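You operate a simulated robot arm through the tools that you are given. There is no shell and no other tool.

Carry out the task below with a simulated robot arm. There is one attempt and no reset: what you move stays moved.

JOB
Take the green pane out of the sash frame and rack it.
Fine: both glazing strips drawn back, top strip up and left open, pane standing in the free slot of the pane rack. Set down upright: pane.

It is judged by the outcome, as a careful person would: the job done as asked, and still so three seconds after it is handed in. It fails if anything else is knocked over, pushed out of place, dropped, spilled or broken.

ROBOT AND FRAMES
A 7-joint arm with a four-finger gripper, fixed in place. Base frame: the origin is on the floor under the middle of its stand, x ahead of it, y to its left, z up; the work surface is at about z = 800. Units: mm, degrees, N and s.
It reaches about 1223 mm from its shoulder. Its first joint turns from -69.0 to 172.0 degrees. Payload 3.67 kg.
Tool frame: the origin (TCP) lies between the finger pads and is the grasp point; the fingertips stand 28 mm ahead of it; z points along the fingers, y is the line along which they close. The gripper opens to 112 mm; its body begins 73 mm behind the TCP.
Orientation is told as [roll, pitch, yaw] about the base's x, y, z axes, in that order, counted from this pose: with the fingers straight down and closing along the base's y, the tool's x points along the base's -x, its y along +y and its z along -z.

CONTROLS
- The arm moves only by the tool send_rows. Its argument "series" is one flat list of numbers, 7 for each row, row after row: the shift along the tool's x, y, z in units of 20 mm (1.0 is 20 mm), then the turn, a rotation vector about the tool's x, y, z in units of 4 degrees (1.0 is 4 degrees), then the gripper command, from -1 (fully open) to 1 (shut), values between in proportion. In form: [x, y, z, rx, ry, rz, jaw, x, y, z, rx, ry, rz, jaw, ...]. A call has 1 to 20 rows; each row shifts and turns the commanded pose from where the row before left it, along the tool's axes as they then stand. A call with a number of a shift or a turn outside -1 to 1 is refused whole. Rows are played at 5 a second. More than 50 mm and 8.6 degrees between two rows, or a gripper value outside its range, and nothing of the call is played. A pose out of reach is approached as far as the arm can. The call stops where the force on the tool passes 90 N (or 10 N more than at its start, if that is more) or the arm is blocked; 0.2 s more then pass. Each finger travels about 102.5 mm/s and halts on what it meets, pressing with about 27 N; the grip force reading is that of the motor and also rises with nothing between the fingers. The clock runs only during rows and for 0.2 s after the last one: add rows that do not move to give the fingers time. It gives the time, the measured TCP pose, the force on the tool (base axes), the opening and the grip force at its end, in the units of the frame above (readings bear some noise), with the torque about the TCP (base axes, N m) and any sound that the robot's microphone picked up.
- Cameras (640 x 400 px; columns grow to the right, rows downward): "scene" is fixed at [219.4, 650.2, 1591.5]; the picture's right is [-0.94, -0.34, 0.00], its down [-0.10, 0.29, -0.95] and it looks along [0.32, -0.90, -0.30] (base axes); focal length 340 px, centre (320, 200). "wrist" rides on the gripper at [60, -18, -104] in the tool frame; the picture's right is [0.29, 0.96, 0.00], its down [-0.80, 0.24, -0.55] and it looks along [-0.53, 0.16, 0.83] (tool axes); focal length 234 px, centre (320, 200). There is no depth. A picture from a camera that has moved, and an enlarged one, comes with that camera's place and axes in the base frame and with its lens.
- grab_frame(camera): a new picture of that camera. No time passes.
- raise_lower(by): slides the trunk up (or, below 0, down) by that many mm; the arm rides with it, the base frame stays. It gives what a move gives, with no picture.
- inspect(camera, box): a new picture of the part [left, top, right, bottom] of that camera's present view, enlarged. No time passes.
- job_done(): hands the job in; it is judged then, once.

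Nothing tells you positions but the pictures and the camera data. Unless the task says otherwise, let go and move clear before handing in.

The tools are called after ">>>" as name(argument=value, ...) on one line, values as JSON. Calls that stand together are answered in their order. send_rows: Moves the arm, as the interface text tells. Its arguments: {"type":"object","properties":{"series":{"type":"array"}},"required":["series"]} The other tools are called the same way: raise_lower (by) moves the trunk up or down; grab_frame (camera) takes a picture; inspect (camera, box) takes an enlarged picture of a part of a camera's view; job_done () hands the job in.

At the start:

```text
t: 0.0
eef_pos: [732.3, -489.9, 1490.8]
tool_rot: [0.0, -0.1, 0.0]
force: [0.0, -0.1, -0.8]
wrist_torque: [-0.02, 0.02, 0.04]
opening: 111.8
gripper_force: 0.0
trunk travel left (down, up): [-675.0, 165.0]
```

scene: 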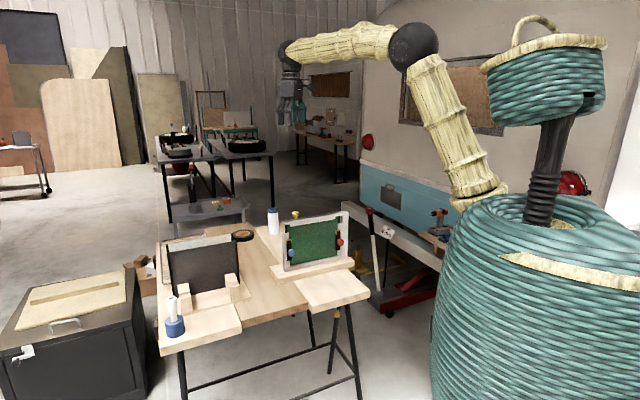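
wrist: 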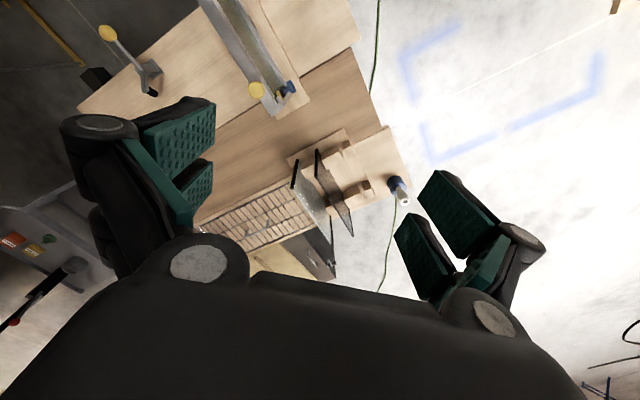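

I see a workbench with a sash frame holding a green pane and a rack with dark panes on the left of the scene picture. I'll look closer before moving.

>>> inspect(camera="scene", box=[260, 190, 380, 310])

>>> inspect(camera="scene", box=[140, 210, 270, 350])

>>> inspect(camera="wrist", box=[190, 0, 420, 280])

```text
3.33 times, centred on (320, 250) of scene
camera zoom: at [219.4, 650.2, 1591.5], right [-0.94, -0.34, 0.0], down [-0.1, 0.29, -0.95], along [0.32, -0.9, -0.3], focal length 1134 px, centre (320, 33)
```

zoom: 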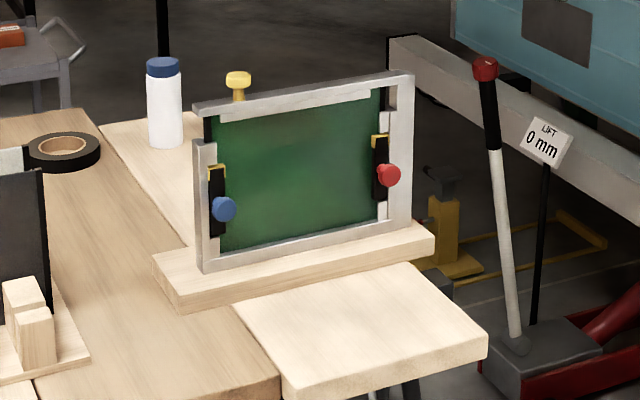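

```text
2.86 times, centred on (205, 280) of scene
camera zoom: at [219.4, 650.2, 1591.5], right [-0.94, -0.34, 0.0], down [-0.1, 0.29, -0.95], along [0.32, -0.9, -0.3], focal length 972 px, centre (649, -29)
```

zoom: 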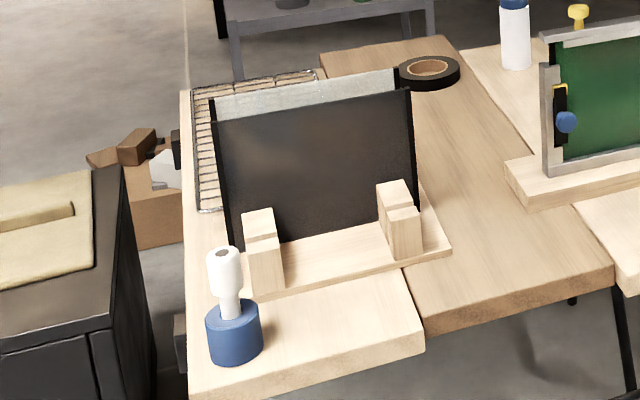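

```text
1.43 times, centred on (305, 140) of wrist
camera zoom: at [671.7, -508.4, 1594.7], right [-0.29, 0.96, 0.0], down [0.8, 0.24, 0.55], along [0.53, 0.16, -0.83], focal length 334 px, centre (341, 286)
```

zoom: 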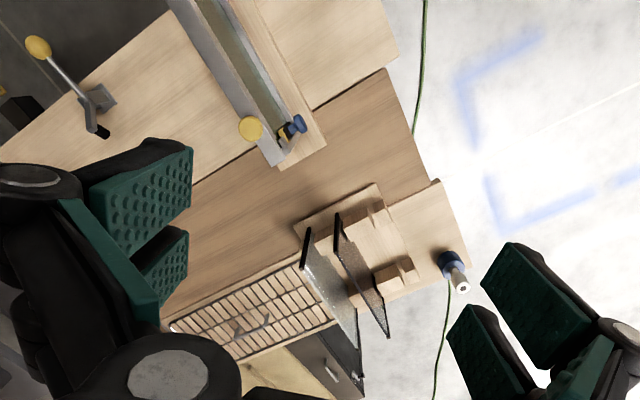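

The sash frame stands on a base board at about (700, -650), at 45° to the base axes. The rack is near (980, -280). I'll zoom in further on the knobs and strips to understand the mechanism.

>>> inspect(camera="scene", box=[275, 205, 315, 275])

>>> inspect(camera="scene", box=[315, 205, 355, 275])

>>> inspect(camera="wrist", box=[180, 0, 320, 130])

>>> inspect(camera="wrist", box=[260, 120, 420, 250])

```text
5.71 times, centred on (295, 240) of scene
camera zoom: at [219.4, 650.2, 1591.5], right [-0.94, -0.34, 0.0], down [-0.1, 0.29, -0.95], along [0.32, -0.9, -0.3], focal length 1944 px, centre (463, -29)
```

zoom: 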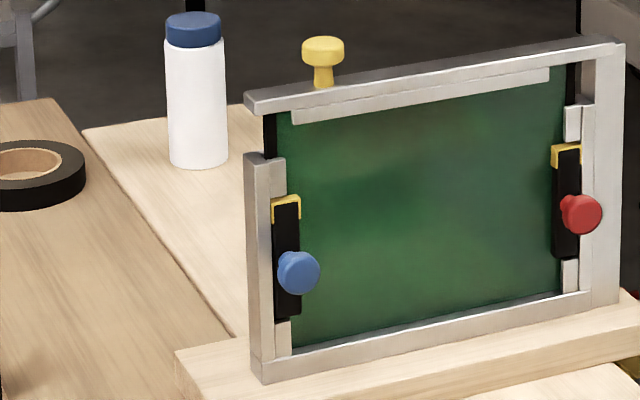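

```text
5.71 times, centred on (335, 240) of scene
camera zoom: at [219.4, 650.2, 1591.5], right [-0.94, -0.34, 0.0], down [-0.1, 0.29, -0.95], along [0.32, -0.9, -0.3], focal length 1944 px, centre (234, -29)
```

zoom: 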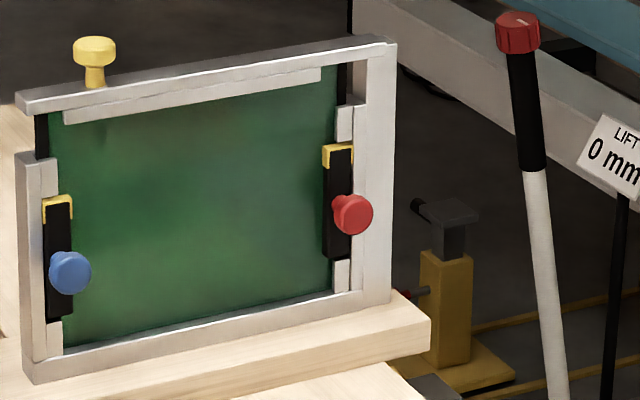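

```text
3.08 times, centred on (250, 65) of wrist
camera zoom: at [671.7, -508.4, 1594.7], right [-0.29, 0.96, 0.0], down [0.8, 0.24, 0.55], along [0.53, 0.16, -0.83], focal length 720 px, centre (535, 615)
```

zoom: 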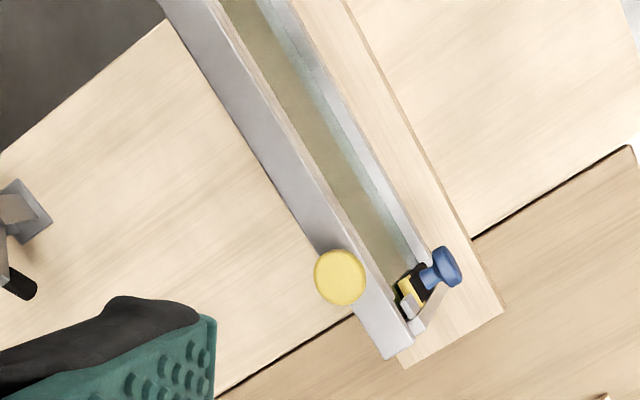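

```text
3.08 times, centred on (340, 185) of wrist
camera zoom: at [671.7, -508.4, 1594.7], right [-0.29, 0.96, 0.0], down [0.8, 0.24, 0.55], along [0.53, 0.16, -0.83], focal length 720 px, centre (258, 246)
```

zoom: 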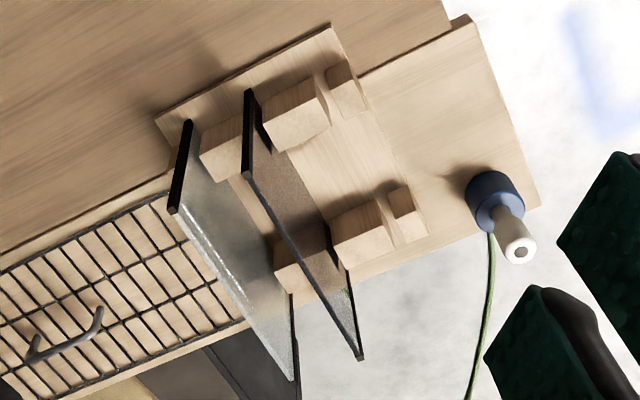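

The top rail looks hinged at the robot's right end, with a yellow knob at its free end. The side strips carry a blue and a red knob. I'll turn the gripper so the wrist camera faces the sash and move back for a closer look.

>>> send_rows(series=[0, 0, 0, 0, 0, 0.9375, -1, 0, 0, 0, 0, 0, 0.9375, -1, 0, 0, 0, 0, 0, 0.9375, -1, 0, 0, 0, 0, 0, 0.9375, -1, 0, 0, 0, 0, 0, 0.9375, -1, 0, 0, 0, 0, 0, 0.9375, -1, 0, 0, 0, 0, 0, 0.9375, -1, 0, 0, 0, 0, 0, 0.9375, -1, 0, 0, 0, 0, 0, 0.9375, -1, 0, 0, 0, 0, 0, 0.9375, -1, 0, 0, 0, 0, 0, 0.9375, -1, 0, 0, 0, 0, 0, 0.9375, -1])

```text
t: 2.6
eef_pos: [732.5, -489.3, 1490.2]
tool_rot: [0.1, 0.1, -44.9]
force: [-0.3, 0.2, -0.7]
wrist_torque: [0.03, 0.03, 0.0]
opening: 112.2
gripper_force: 0.1
trunk travel left (down, up): [-675.0, 165.0]
```

The turn went as commanded, to yaw -45. Next I'll move back toward the robot and sideways to face the sash.

>>> send_rows(series=[0.9, -0.8, 0, 0, 0, 0, -1, 0.9, -0.8, 0, 0, 0, 0, -1, 0.9, -0.8, 0, 0, 0, 0, -1, 0.9, -0.8, 0, 0, 0, 0, -1, 0.9, -0.8, 0, 0, 0, 0, -1, 0.9, -0.8, 0, 0, 0, 0, -1, 0.9, -0.8, 0, 0, 0, 0, -1, 0.9, -0.8, 0, 0, 0, 0, -1, 0.9, -0.6, 0, 0, 0, 0, -1, 0, 0, 0, 0, 0, 0, -1])

>>> raise_lower(by=-240)

>>> grab_frame(camera="wrist")

>>> grab_frame(camera="scene")

```text
t: 4.8
eef_pos: [519.8, -473.6, 1490.3]
tool_rot: [0.0, 0.1, -45.0]
force: [0.2, -1.1, -0.1]
wrist_torque: [0.05, -0.01, 0.0]
opening: 111.9
gripper_force: 0.0
trunk travel left (down, up): [-675.0, 165.0]
```

```text
t: 7.3
eef_pos: [518.8, -473.0, 1251.7]
tool_rot: [0.0, 0.0, -44.9]
force: [0.0, -0.5, -0.2]
wrist_torque: [-0.01, 0.02, -0.03]
opening: 111.8
gripper_force: 0.1
trunk travel left (down, up): [-435.0, 405.0]
```

```text
taken
camera wrist: at [463.5, -443.7, 1356.4], right [0.47, 0.88, 0.0], down [0.73, -0.39, 0.55], along [0.49, -0.26, -0.83], focal length 234 px, centre (320, 200)
```

wrist: 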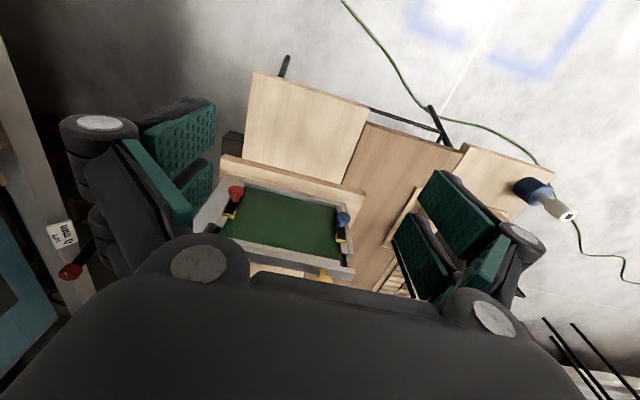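

```text
taken
```

scene: 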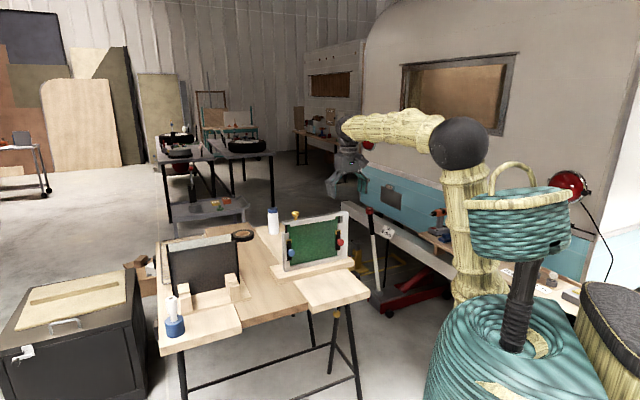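

The wrist camera now sees the frame front, with the picture upside down. I'll zoom in on the knobs.

>>> inspect(camera="wrist", box=[185, 145, 285, 285])

>>> inspect(camera="wrist", box=[290, 180, 380, 290])

```text
2.86 times, centred on (235, 215) of wrist
camera zoom: at [463.5, -443.7, 1356.4], right [0.47, 0.88, 0.0], down [0.73, -0.39, 0.55], along [0.49, -0.26, -0.83], focal length 669 px, centre (563, 157)
```

zoom: 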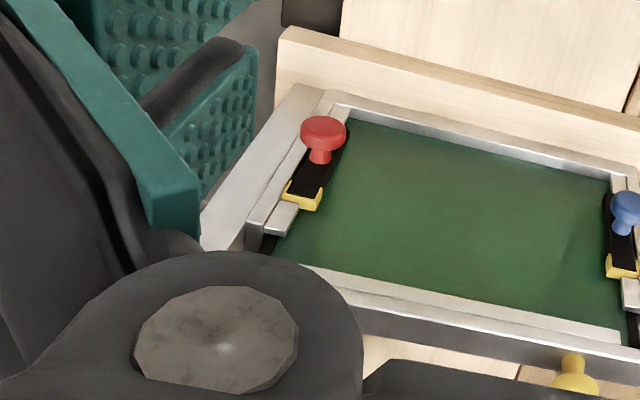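

```text
3.64 times, centred on (335, 235) of wrist
camera zoom: at [463.5, -443.7, 1356.4], right [0.47, 0.88, 0.0], down [0.73, -0.39, 0.55], along [0.49, -0.26, -0.83], focal length 852 px, centre (266, 73)
```

zoom: 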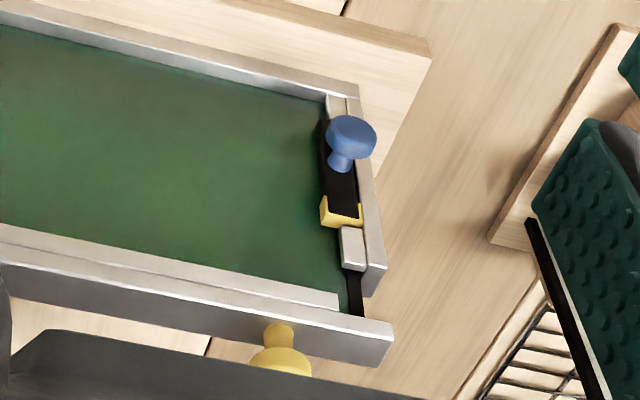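

The strips appear to be black sliders with knobs that overlap the pane edges. I'll zoom in harder on the knob areas and the hinge corner.

>>> inspect(camera="scene", box=[334, 208, 354, 222])

>>> inspect(camera="scene", box=[330, 226, 352, 262])

>>> inspect(camera="scene", box=[280, 228, 302, 274])

>>> inspect(camera="scene", box=[278, 208, 308, 236])

>>> inspect(camera="wrist", box=[325, 205, 365, 245])

>>> inspect(camera="wrist", box=[215, 175, 255, 245])

```text
16.00 times, centred on (344, 215) of scene
camera zoom: at [219.4, 650.2, 1591.5], right [-0.94, -0.34, 0.0], down [-0.1, 0.29, -0.95], along [0.32, -0.9, -0.3], focal length 5443 px, centre (-64, -40)
```

zoom: 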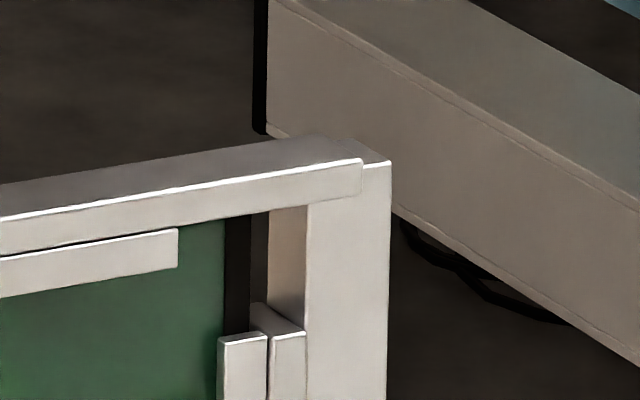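

```text
11.11 times, centred on (341, 244) of scene
camera zoom: at [219.4, 650.2, 1591.5], right [-0.94, -0.34, 0.0], down [-0.1, 0.29, -0.95], along [0.32, -0.9, -0.3], focal length 3780 px, centre (87, -289)
```

zoom: 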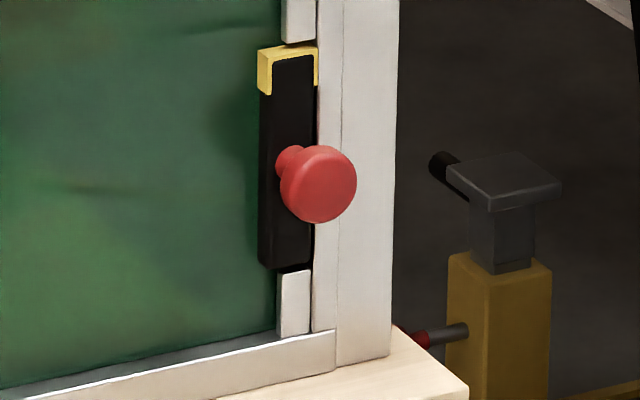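

```text
8.70 times, centred on (291, 251) of scene
camera zoom: at [219.4, 650.2, 1591.5], right [-0.94, -0.34, 0.0], down [-0.1, 0.29, -0.95], along [0.32, -0.9, -0.3], focal length 2958 px, centre (572, -244)
```

zoom: 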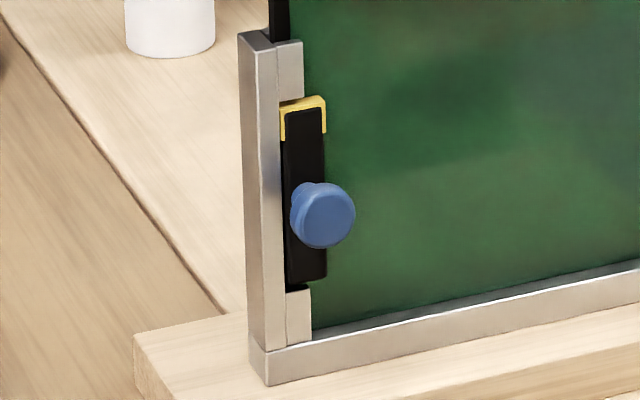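

```text
14.29 times, centred on (293, 222) of scene
camera zoom: at [219.4, 650.2, 1591.5], right [-0.94, -0.34, 0.0], down [-0.1, 0.29, -0.95], along [0.32, -0.9, -0.3], focal length 4860 px, centre (706, -114)
```

zoom: 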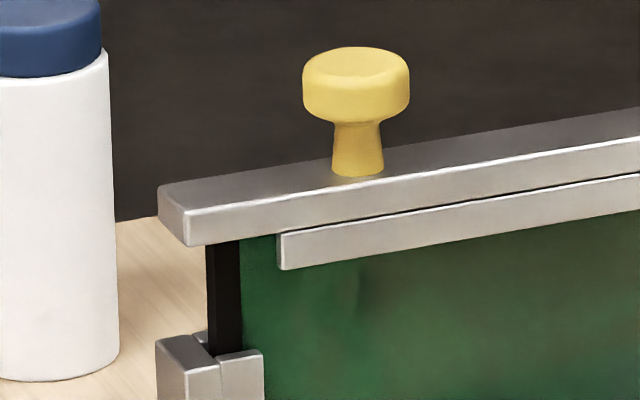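

```text
10.00 times, centred on (345, 225) of wrist
camera zoom: at [463.5, -443.7, 1356.4], right [0.47, 0.88, 0.0], down [0.73, -0.39, 0.55], along [0.49, -0.26, -0.83], focal length 2342 px, centre (70, -50)
```

zoom: 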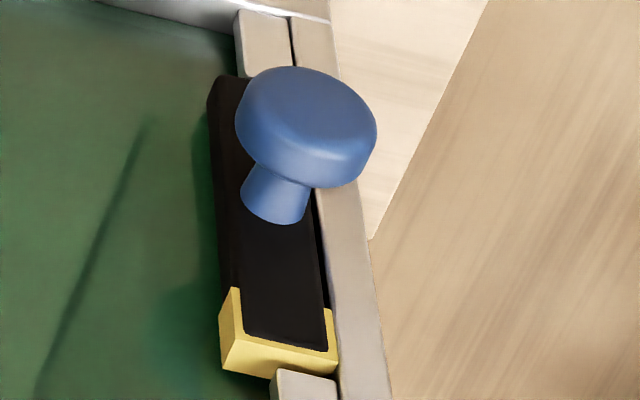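

```text
5.71 times, centred on (235, 210) of wrist
camera zoom: at [463.5, -443.7, 1356.4], right [0.47, 0.88, 0.0], down [0.73, -0.39, 0.55], along [0.49, -0.26, -0.83], focal length 1338 px, centre (806, 143)
```

zoom: 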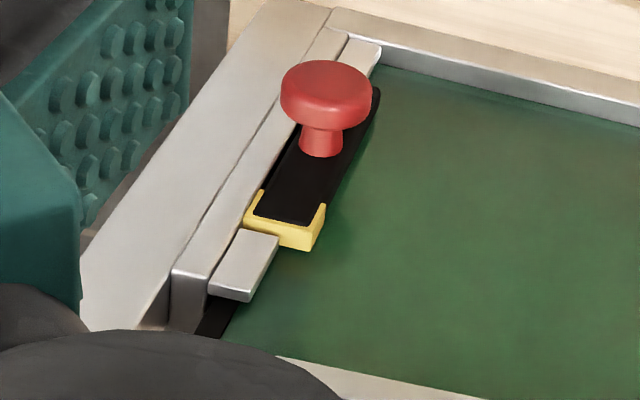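

Triangulating from both cameras, the blue knob head is at about (781, -553, 933) and the red one at about (611, -723, 934). Both stick out about 30 mm toward the robot. I'll move forward a little and tilt the gripper to point horizontally at the frame.

>>> send_rows(series=[-1, 0, 0, 0, 0, 0, -1, -1, 0, 0, 0, 0, 0, -1, -1, 0, 0, 0, 0, 0, -1, -1, 0, 0, 0, 0, 0, -1, 0, 0, 0, 0, -1, 0, -1, 0, 0, 0, 0, -1, 0, -1, 0, 0, 0, 0, -1, 0, -1, 0, 0, 0, 0, -1, 0, -1, 0, 0, 0, 0, -1, 0, -1, 0, 0, 0, 0, -1, 0, -1, 0, 0, 0, 0, -1, 0, -1, 0, 0, 0, 0, -1, 0, -1, 0, 0, 0, 0, -1, 0, -1, 0, 0, 0, 0, -1, 0, -1])

>>> grab_frame(camera="scene")

>>> grab_frame(camera="wrist")

```text
t: 10.5
eef_pos: [569.4, -556.7, 1228.7]
tool_rot: [4.6, -37.0, -48.5]
force: [0.0, -0.1, 0.0]
wrist_torque: [0.03, 0.03, 0.0]
opening: 111.8
gripper_force: 0.1
trunk travel left (down, up): [-435.0, 405.0]
stopped in row 14: the arm was blocked; the commanded pose is now the measured one
```

```text
taken
```

scene: 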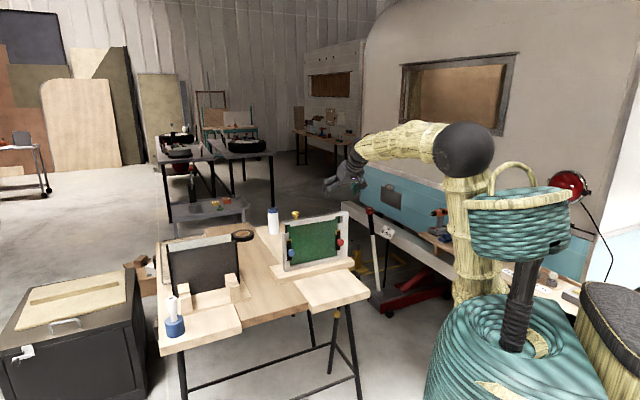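

```text
taken
camera wrist: at [477.2, -492.6, 1275.0], right [0.53, 0.84, -0.11], down [0.34, -0.09, 0.94], along [0.77, -0.54, -0.33], focal length 234 px, centre (320, 200)
```

wrist: 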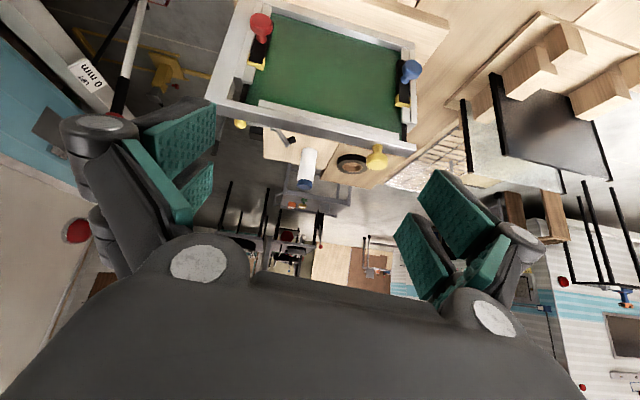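

The arm was blocked at about 37° of tilt, probably because it is folded too tightly. I'll extend forward, still well above the frame, and correct the small orientation error.

>>> send_rows(series=[-0.797, 0, 0.602, 0, 0, 0, -1, -0.797, 0, 0.602, 0, 0, 0, -1, -0.797, 0, 0.602, 0, 0, 0, -1, -0.797, 0, 0.602, 0, 0, 0, -1, -0.797, 0, 0.602, 0, 0, 0, -1, 0, 0, 0, 0.68, 0, -0.72, -1, 0, 0, 0, 0, 0, 0, -1])

>>> grab_frame(camera="wrist")

```text
t: 12.1
eef_pos: [639.5, -628.1, 1231.8]
tool_rot: [-0.6, -37.2, -44.8]
force: [-0.3, -0.7, 0.2]
wrist_torque: [0.0, 0.0, -0.02]
opening: 111.8
gripper_force: 0.1
trunk travel left (down, up): [-435.0, 405.0]
```

```text
taken
camera wrist: at [548.3, -562.3, 1278.7], right [0.52, 0.84, -0.18], down [0.39, -0.04, 0.92], along [0.76, -0.55, -0.34], focal length 234 px, centre (320, 200)
```

wrist: 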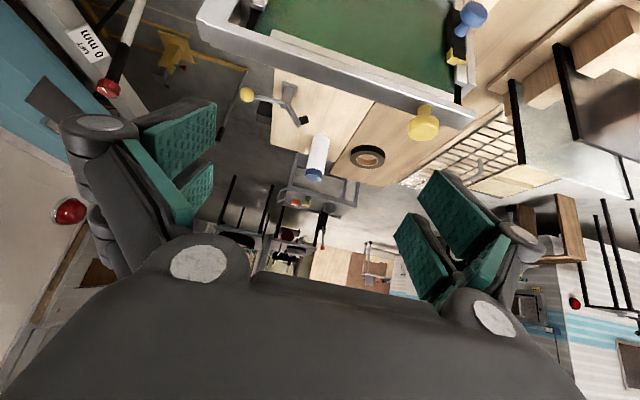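

The orientation is now clean at pitch -37, yaw -45. I'll try tilting further from this extended position.

>>> send_rows(series=[0, 0, 0, 0, -1, 0, -1, 0, 0, 0, 0, -1, 0, -1, 0, 0, 0, 0, -1, 0, -1, 0, 0, 0, 0, -1, 0, -1])

>>> grab_frame(camera="scene")

```text
t: 13.1
eef_pos: [639.3, -627.1, 1230.7]
tool_rot: [-0.7, -53.4, -44.5]
force: [-0.7, -0.3, -0.3]
wrist_torque: [-0.01, -0.01, -0.03]
opening: 111.9
gripper_force: 0.0
trunk travel left (down, up): [-435.0, 405.0]
```

```text
taken
```

scene: 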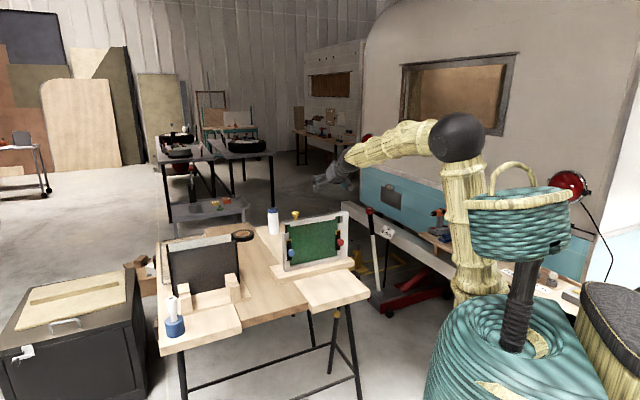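

Tilting works when the arm is extended. I'll tilt to about 61°, shift left in front of the blue knob, back off a little, then lower the trunk.

>>> send_rows(series=[0, 0, 0, 0, -1, 0, -1, 0, 0, 0, 0, -0.9, 0, -1, 0.3125, 0.85, -0.54, 0, 0, 0, -1, 0.3125, 0.85, -0.54, 0, 0, 0, -1, 0, 0.85, 0, 0, 0, 0, -1, 0, 0.85, 0, 0, 0, 0, -1, 0, 0.85, 0, 0, 0, 0, -1, 0, 0.85, 0, 0, 0, 0, -1, 0, 0.85, 0, 0, 0, 0, -1, 0, 0.85, 0, 0, 0, 0, -1, 0, 0.8, 0, 0, 0, 0, -1, 0, 0, 0, 0, 0, 0, -1])

```text
t: 15.9
eef_pos: [719.5, -532.0, 1217.5]
tool_rot: [6.6, -58.1, -51.9]
force: [0.2, -0.6, -0.7]
wrist_torque: [0.02, 0.0, 0.01]
opening: 111.9
gripper_force: 0.0
trunk travel left (down, up): [-435.0, 405.0]
stopped in row 12: the arm was blocked; the commanded pose is now the measured one
```

The arm was blocked near the end because the wrist is close to straight. I'll ease the tilt to 45° and raise the hand relative to the shoulder so the wrist stays bent, then lower the trunk.

>>> send_rows(series=[0, 0, 0, 0.072, 0.832, -0.221, -1, 0, 0, 0, 0.072, 0.832, -0.221, -1, 0, 0, 0, 0.072, 0.832, -0.221, -1, 0, 0, 0, 0.072, 0.832, -0.221, -1, -0.681, 0.2, -0.833, 0, 0, 0, -1, -0.681, 0.2, -0.833, 0, 0, 0, -1, -0.681, 0.2, -0.833, 0, 0, 0, -1, -0.681, 0.2, -0.833, 0, 0, 0, -1, -0.681, 0.2, -0.833, 0, 0, 0, -1, -0.681, 0.2, -0.833, 0, 0, 0, -1, -0.681, 0.2, -0.833, 0, 0, 0, -1, 0, 0, 0, 0, 0, 0, -1])

>>> grab_frame(camera="scene")

```text
t: 18.5
eef_pos: [732.3, -498.5, 1368.6]
tool_rot: [-0.3, -45.3, -44.6]
force: [0.4, 0.1, 0.5]
wrist_torque: [-0.02, 0.03, -0.03]
opening: 112.1
gripper_force: 0.2
trunk travel left (down, up): [-435.0, 405.0]
```

```text
taken
```

scene: 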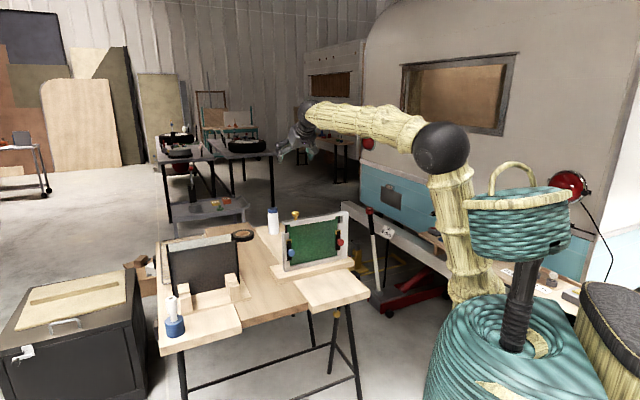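

The posture is good, at tilt 45, yaw -45, in front of the blue knob's line. Lowering the trunk in two steps.

>>> raise_lower(by=-300)

>>> grab_frame(camera="wrist")

>>> grab_frame(camera="scene")

```text
t: 21.5
eef_pos: [730.9, -499.4, 1068.6]
tool_rot: [-0.3, -45.1, -44.5]
force: [0.4, 0.2, -0.2]
wrist_torque: [-0.01, -0.02, 0.0]
opening: 111.8
gripper_force: 0.0
trunk travel left (down, up): [-135.0, 705.0]
```

```text
taken
camera wrist: at [635.7, -429.8, 1099.5], right [0.53, 0.82, -0.21], down [0.29, 0.05, 0.96], along [0.8, -0.57, -0.21], focal length 234 px, centre (320, 200)
```

wrist: 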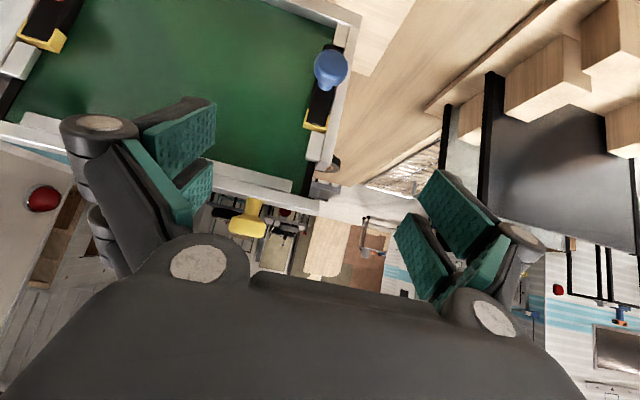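

```text
taken
```

scene: 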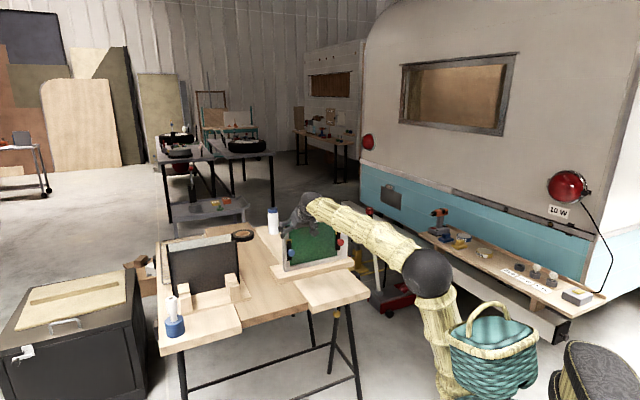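

The fingers straddle the blue knob's column, and the pads are about ±25 mm wide. I'll lower to knob height and creep forward with the fingers open.

>>> raise_lower(by=-134)

>>> send_rows(series=[-0.5, -0.03, 0.5, 0, 0, 0, -1, -0.5, -0.03, 0.5, 0, 0, 0, -1, -0.5, -0.04, 0.5, 0, 0, 0, -1, -0.25, -0.04, 0.25, 0, 0, 0, -1, 0, 0, 0, 0, 0, 0, -1])

>>> grab_frame(camera="wrist")

>>> inspect(camera="scene", box=[260, 180, 360, 280])

```text
t: 23.1
eef_pos: [731.4, -498.9, 933.9]
tool_rot: [-0.3, -45.3, -44.5]
force: [0.6, 0.1, -0.5]
wrist_torque: [0.02, 0.0, 0.03]
opening: 112.1
gripper_force: 0.0
trunk travel left (down, up): [-1.0, 839.0]
```

```text
t: 24.3
eef_pos: [764.0, -535.7, 933.9]
tool_rot: [-0.3, -45.2, -44.6]
force: [0.5, 0.1, -0.6]
wrist_torque: [-0.02, 0.01, 0.04]
opening: 111.9
gripper_force: 0.1
trunk travel left (down, up): [-1.0, 839.0]
```

```text
taken
camera wrist: at [668.4, -467.0, 965.5], right [0.53, 0.82, -0.21], down [0.29, 0.05, 0.96], along [0.8, -0.57, -0.21], focal length 234 px, centre (320, 200)
```

wrist: 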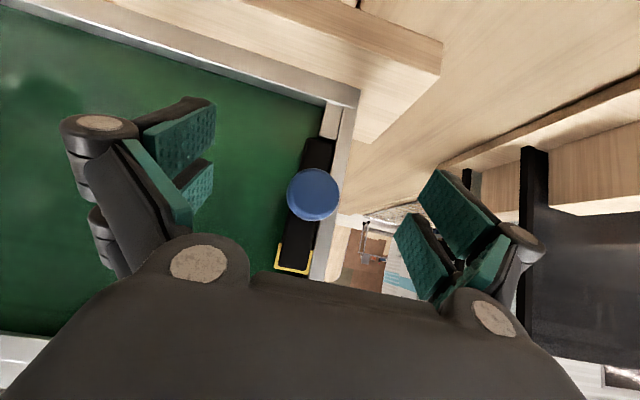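

```text
4.00 times, centred on (310, 230) of scene
camera zoom: at [219.4, 650.2, 1591.5], right [-0.94, -0.34, 0.0], down [-0.1, 0.29, -0.95], along [0.32, -0.9, -0.3], focal length 1361 px, centre (360, 80)
```

zoom: 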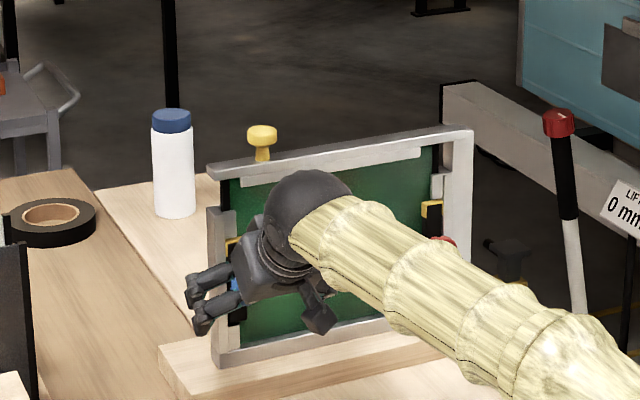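

The knob is centred between the fingers. I'll advance 8 mm and close on it.

>>> send_rows(series=[-0.28, 0.03, 0.28, 0, 0, 0, -1, 0, 0, 0, 0, 0, 0, 0, 0, 0, 0, 0, 0, 0, 0.3, 0, 0, 0, 0, 0, 0, 1, 0, 0, 0, 0, 0, 0, 1, 0, 0, 0, 0, 0, 0, 1])

>>> grab_frame(camera="wrist")

```text
t: 25.7
eef_pos: [770.1, -541.0, 933.3]
tool_rot: [-0.2, -45.2, -44.8]
force: [-2.6, -3.1, 0.6]
wrist_torque: [-0.01, 0.01, -0.13]
opening: 30.9
gripper_force: 45.2
trunk travel left (down, up): [-1.0, 839.0]
```

```text
taken
camera wrist: at [674.0, -472.4, 965.5], right [0.53, 0.82, -0.21], down [0.29, 0.05, 0.96], along [0.8, -0.57, -0.21], focal length 234 px, centre (320, 200)
```

wrist: 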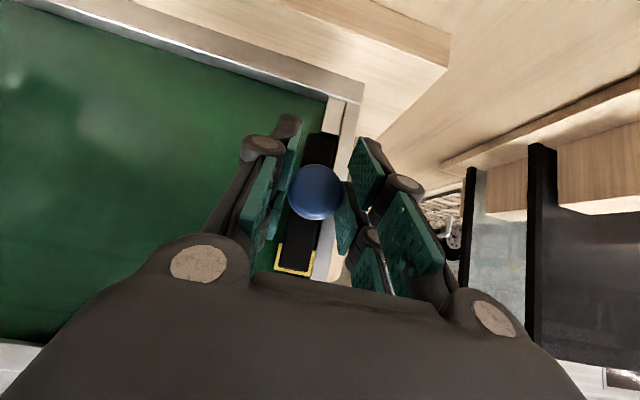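

I have the blue knob gripped at 31 mm. I'll gently test which way the strip slides, outward first (+y of tool).

>>> send_rows(series=[0, 0.1, 0, 0, 0, 0, 1, 0, 0.1, 0, 0, 0, 0, 1, 0, 0.1, 0, 0, 0, 0, 1])

```text
t: 26.5
eef_pos: [769.0, -542.5, 934.3]
tool_rot: [-0.1, -45.1, -45.0]
force: [-32.1, -27.7, -3.9]
wrist_torque: [-0.39, 0.47, -0.82]
opening: 31.0
gripper_force: 44.8
trunk travel left (down, up): [-1.0, 839.0]
```

Outward is blocked: 42 N with no motion. I'll go back and test upward by a few millimetres.

>>> send_rows(series=[0, -0.15, 0, 0, 0, 0, 1, 0, -0.15, 0, 0, 0, 0, 1, 0, 0, 0, 0, 0, 0, 1])

>>> send_rows(series=[-0.07, 0, -0.07, 0, 0, 0, 1, -0.07, 0, -0.07, 0, 0, 0, 1, -0.07, 0, -0.07, 0, 0, 0, 1])

```text
t: 27.3
eef_pos: [768.6, -541.2, 933.8]
tool_rot: [0.0, -45.2, -44.7]
force: [-18.5, -20.7, 0.2]
wrist_torque: [0.19, -0.22, -0.56]
opening: 31.0
gripper_force: 45.0
trunk travel left (down, up): [-1.0, 839.0]
```

```text
t: 28.1
eef_pos: [769.8, -541.8, 935.0]
tool_rot: [-0.3, -44.6, -44.7]
force: [-33.9, 0.6, -38.5]
wrist_torque: [0.48, 0.32, -0.49]
opening: 31.3
gripper_force: 45.3
trunk travel left (down, up): [-1.0, 839.0]
```

Upward is blocked too, at -38 N. I'll return and test downward.

>>> send_rows(series=[0.105, -0.05, 0.105, 0, 0, 0, 1, 0.105, 0, 0.105, 0, 0, 0, 1, 0, 0, 0, 0, 0, 0, 1])

>>> send_rows(series=[0.07, 0, 0.07, 0, 0, 0, 1, 0.07, 0, 0.07, 0, 0, 0, 1, 0.07, 0, 0.07, 0, 0, 0, 1])

```text
t: 28.9
eef_pos: [770.0, -541.6, 933.8]
tool_rot: [-0.3, -45.1, -44.6]
force: [-24.1, 1.8, -24.6]
wrist_torque: [0.41, 0.41, -0.31]
opening: 30.8
gripper_force: 44.8
trunk travel left (down, up): [-1.0, 839.0]
```

```text
t: 29.7
eef_pos: [768.5, -541.5, 934.0]
tool_rot: [-0.2, -45.6, -44.7]
force: [-3.7, -6.3, 16.9]
wrist_torque: [-0.23, -0.32, -0.15]
opening: 31.2
gripper_force: 45.0
trunk travel left (down, up): [-1.0, 839.0]
```

Downward isn't moving either, at +17 N. I'll relax and test pulling straight out toward the robot.

>>> send_rows(series=[-0.07, 0, -0.07, 0, 0, 0, 1, 0, 0, 0, 0, 0, 0, 1, 0.07, 0, -0.07, 0, 0, 0, 1, 0.07, 0, -0.07, 0, 0, 0, 1, 0.07, 0, -0.07, 0, 0, 0, 1])

```text
t: 30.9
eef_pos: [764.4, -537.2, 934.0]
tool_rot: [-0.2, -45.5, -44.6]
force: [2.4, -0.9, 33.3]
wrist_torque: [-0.19, -0.46, -0.03]
opening: 31.0
gripper_force: 45.1
trunk travel left (down, up): [-1.0, 839.0]
```

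It moved 6 mm outward with almost no horizontal force. I'll check by picture whether the strip came along or the knob slipped.

>>> inspect(camera="wrist", box=[240, 80, 400, 300])

>>> inspect(camera="scene", box=[275, 220, 315, 275])

```text
1.82 times, centred on (320, 190) of wrist
camera zoom: at [668.3, -467.1, 965.0], right [0.53, 0.82, -0.21], down [0.29, 0.06, 0.96], along [0.8, -0.57, -0.21], focal length 426 px, centre (320, 218)
```

zoom: 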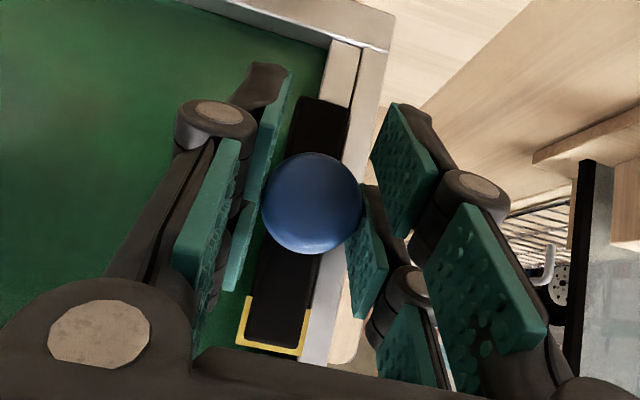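

```text
7.27 times, centred on (295, 248) of scene
camera zoom: at [219.4, 650.2, 1591.5], right [-0.94, -0.34, 0.0], down [-0.1, 0.29, -0.95], along [0.32, -0.9, -0.3], focal length 2474 px, centre (502, -146)
```

zoom: 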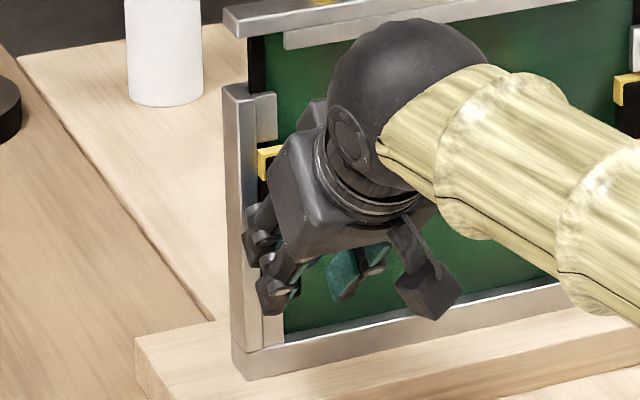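

Not conclusive from this view. I'll look closer at both ends of the plate.

>>> inspect(camera="wrist", box=[295, 85, 365, 155])

>>> inspect(camera="wrist", box=[265, 210, 345, 290])

>>> inspect(camera="scene", box=[284, 228, 300, 268])

```text
5.71 times, centred on (330, 120) of wrist
camera zoom: at [668.3, -467.1, 965.0], right [0.53, 0.82, -0.21], down [0.29, 0.06, 0.96], along [0.8, -0.57, -0.21], focal length 1338 px, centre (263, 657)
```

zoom: 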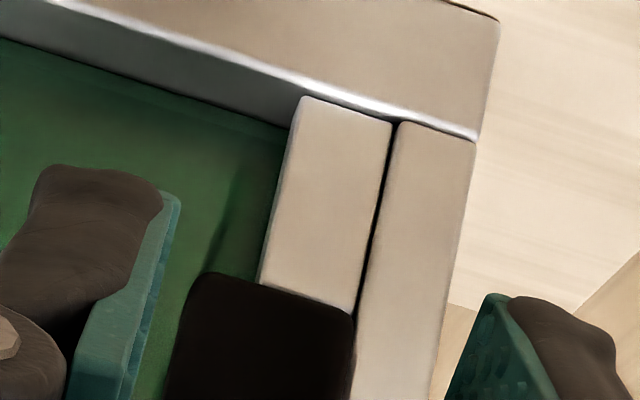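

```text
5.00 times, centred on (305, 250) of wrist
camera zoom: at [668.3, -467.1, 965.0], right [0.53, 0.82, -0.21], down [0.29, 0.06, 0.96], along [0.8, -0.57, -0.21], focal length 1171 px, centre (395, -50)
```

zoom: 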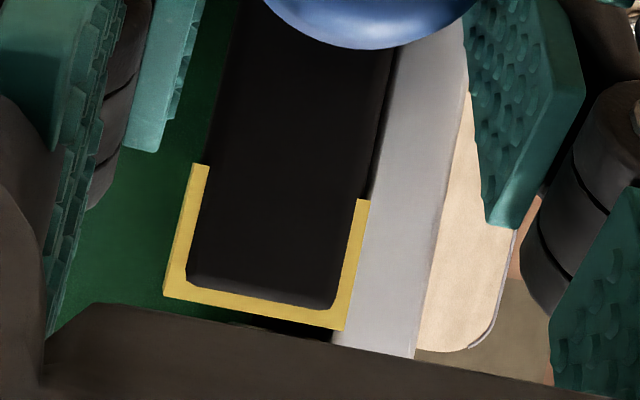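

```text
10.00 times, centred on (292, 248) of scene
camera zoom: at [219.4, 650.2, 1591.5], right [-0.94, -0.34, 0.0], down [-0.1, 0.29, -0.95], along [0.32, -0.9, -0.3], focal length 3402 px, centre (600, -280)
```

zoom: 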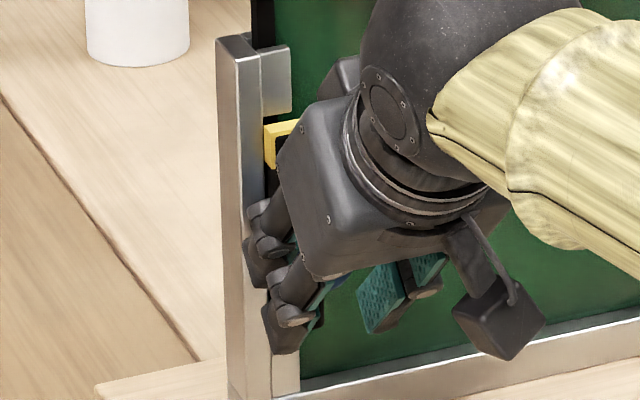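

I'll compare using exactly the same zoom box as before the pull.

>>> inspect(camera="scene", box=[280, 228, 302, 274])

```text
8.70 times, centred on (291, 251) of scene
camera zoom: at [219.4, 650.2, 1591.5], right [-0.94, -0.34, 0.0], down [-0.1, 0.29, -0.95], along [0.32, -0.9, -0.3], focal length 2958 px, centre (572, -244)
```

zoom: 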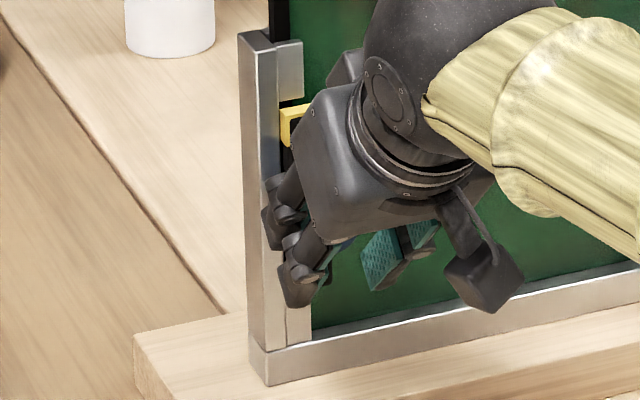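

The yellow end now shows more of its side and a gap, so the strip is coming forward with the pull. I'll continue pulling out slowly while relieving the downward load.

>>> send_rows(series=[-0.07, 0, -0.07, 0, 0, 0, 1, -0.07, 0, -0.07, 0, 0, 0, 1, 0.1, 0, -0.1, 0, 0, 0, 1, 0.1, 0, -0.1, 0, 0, 0, 1, 0.1, 0, -0.1, 0, 0, 0, 1])

>>> inspect(camera="scene", box=[280, 228, 302, 274])

>>> inspect(camera="wrist", box=[240, 80, 400, 300])

```text
t: 32.1
eef_pos: [761.5, -533.7, 933.7]
tool_rot: [-0.1, -45.3, -44.6]
force: [54.9, -35.7, 28.2]
wrist_torque: [-0.46, -0.72, 0.38]
opening: 31.2
gripper_force: 45.2
trunk travel left (down, up): [-1.0, 839.0]
```

```text
8.70 times, centred on (291, 251) of scene
camera zoom: at [219.4, 650.2, 1591.5], right [-0.94, -0.34, 0.0], down [-0.1, 0.29, -0.95], along [0.32, -0.9, -0.3], focal length 2958 px, centre (572, -244)
```

zoom: 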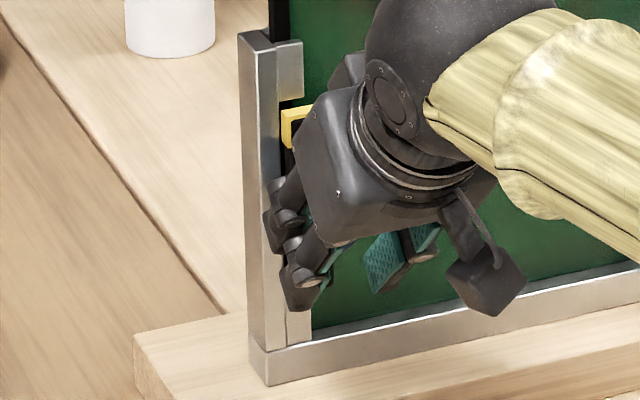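

```text
1.82 times, centred on (320, 190) of wrist
camera zoom: at [666.6, -465.2, 964.8], right [0.53, 0.82, -0.21], down [0.29, 0.05, 0.96], along [0.8, -0.57, -0.21], focal length 426 px, centre (320, 218)
```

zoom: 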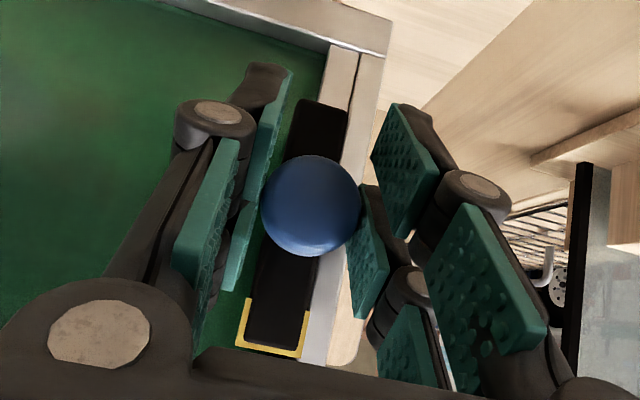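

The strip came out about 9 mm and hit a stop at 64 N. I'll relax the pull slightly and test whether it now slides outward over the stile.

>>> send_rows(series=[-0.1, 0, 0.1, 0, 0, 0, 1, -0.03, 0, 0.03, 0, 0, 0, 1, 0, 0, 0, 0, 0, 0, 1])

>>> send_rows(series=[0, 0.1, 0, 0, 0, 0, 1, 0, 0.1, 0, 0, 0, 0, 1, 0, 0.1, 0, 0, 0, 0, 1])

```text
t: 32.9
eef_pos: [761.7, -533.9, 931.8]
tool_rot: [-0.2, -45.1, -44.6]
force: [17.8, -9.3, 16.6]
wrist_torque: [-0.24, -0.33, 0.08]
opening: 30.7
gripper_force: 45.4
trunk travel left (down, up): [-1.0, 839.0]
```

```text
t: 33.7
eef_pos: [761.6, -533.0, 933.0]
tool_rot: [0.0, -45.1, -44.9]
force: [-13.7, -28.3, 7.3]
wrist_torque: [-0.64, 0.27, -0.7]
opening: 31.2
gripper_force: 44.4
trunk travel left (down, up): [-1.0, 839.0]
```

Outward is still blocked when pulled. I'll undo that and test vertical movement in the pulled state.

>>> send_rows(series=[0, -0.15, 0, 0, 0, 0, 1, 0, -0.13, 0, 0, 0, 0, 1, 0, 0, 0, 0, 0, 0, 1])

>>> send_rows(series=[-0.07, 0, -0.07, 0, 0, 0, 1, -0.07, 0, -0.07, 0, 0, 0, 1, -0.07, 0, -0.07, 0, 0, 0, 1, 0, 0, 0, 0, 0, 0, 1])

>>> send_rows(series=[0.105, 0, 0.105, 0, 0, 0, 1, 0.105, 0, 0.105, 0, 0, 0, 1, 0.105, 0, 0.105, 0, 0, 0, 1, 0, 0, 0, 0, 0, 0, 1])

```text
t: 34.5
eef_pos: [761.6, -533.8, 932.8]
tool_rot: [-0.1, -45.2, -44.6]
force: [-7.1, -20.2, 5.2]
wrist_torque: [0.22, -0.09, -0.33]
opening: 30.9
gripper_force: 45.0
trunk travel left (down, up): [-1.0, 839.0]
```

```text
t: 35.5
eef_pos: [763.8, -536.6, 932.9]
tool_rot: [-0.2, -44.6, -44.7]
force: [-12.7, -10.1, -37.5]
wrist_torque: [0.68, 0.84, -0.41]
opening: 30.8
gripper_force: 44.9
trunk travel left (down, up): [-1.0, 839.0]
```

```text
t: 36.5
eef_pos: [760.9, -533.4, 933.5]
tool_rot: [-0.1, -45.5, -44.7]
force: [1.0, -9.0, 3.3]
wrist_torque: [0.19, 0.03, -0.15]
opening: 30.9
gripper_force: 45.3
trunk travel left (down, up): [-1.0, 839.0]
```

The strip is free only along the pull direction, with a stop after about 11 mm. I'll pull gently to the stop, release the knob, back away and look.

>>> send_rows(series=[0.08, 0, -0.08, 0, 0, 0, 1, 0, 0, 0, 0, 0, 0, 1])

>>> send_rows(series=[0, 0, 0, 0, 0, 0, 0.4, 0, 0, 0, 0, 0, 0, 0, 0, 0, 0, 0, 0, 0, -0.4, 0, 0, 0, 0, 0, 0, -0.6, 0.5, 0, -0.5, 0, 0, 0, -0.6, 0.5, 0, -0.5, 0, 0, 0, -0.6, 0.5, 0, -0.5, 0, 0, 0, -0.6, 0.5, 0, -0.5, 0, 0, 0, -0.6])

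>>> grab_frame(camera="wrist")

>>> inspect(camera="scene", box=[275, 220, 315, 275])

```text
t: 37.1
eef_pos: [762.1, -534.4, 934.6]
tool_rot: [-0.1, -45.5, -44.7]
force: [43.9, -36.5, 34.9]
wrist_torque: [-0.58, -0.76, -0.05]
opening: 30.9
gripper_force: 45.2
trunk travel left (down, up): [-1.0, 839.0]
```

```text
t: 38.9
eef_pos: [721.6, -491.8, 931.0]
tool_rot: [-0.2, -45.2, -44.6]
force: [1.1, -0.2, -0.2]
wrist_torque: [-0.02, 0.01, -0.01]
opening: 89.7
gripper_force: 0.1
trunk travel left (down, up): [-1.0, 839.0]
```

```text
taken
camera wrist: at [625.4, -422.3, 962.0], right [0.53, 0.82, -0.21], down [0.29, 0.05, 0.96], along [0.8, -0.57, -0.21], focal length 234 px, centre (320, 200)
```

wrist: 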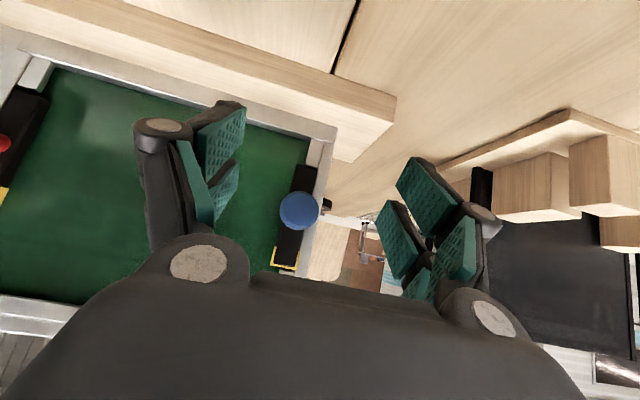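

```text
7.27 times, centred on (295, 248) of scene
camera zoom: at [219.4, 650.2, 1591.5], right [-0.94, -0.34, 0.0], down [-0.1, 0.29, -0.95], along [0.32, -0.9, -0.3], focal length 2474 px, centre (502, -146)
```

zoom: 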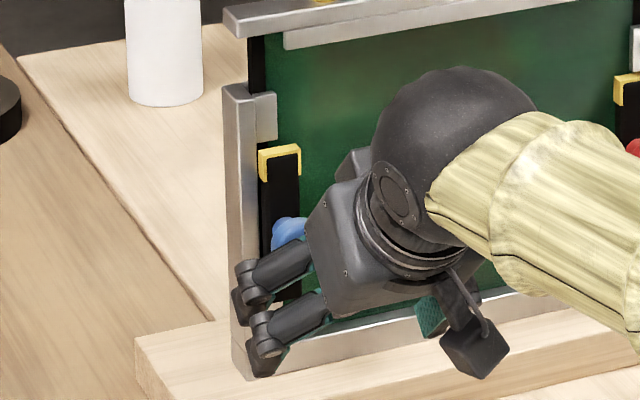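

>>> inspect(camera="wrist", box=[255, 130, 345, 280])

>>> inspect(camera="scene", box=[284, 228, 300, 268])

```text
2.67 times, centred on (300, 205) of wrist
camera zoom: at [625.4, -422.3, 962.0], right [0.53, 0.82, -0.21], down [0.29, 0.05, 0.96], along [0.8, -0.57, -0.21], focal length 624 px, centre (373, 187)
```

zoom: 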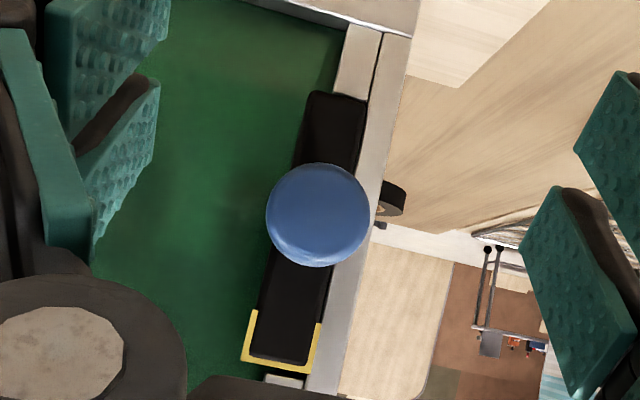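

```text
10.00 times, centred on (292, 248) of scene
camera zoom: at [219.4, 650.2, 1591.5], right [-0.94, -0.34, 0.0], down [-0.1, 0.29, -0.95], along [0.32, -0.9, -0.3], focal length 3402 px, centre (600, -280)
```

zoom: 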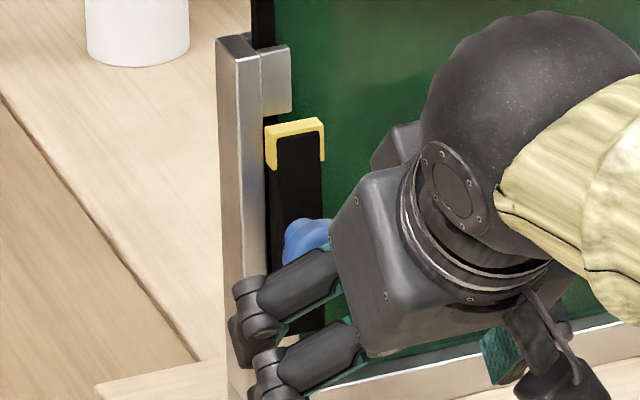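

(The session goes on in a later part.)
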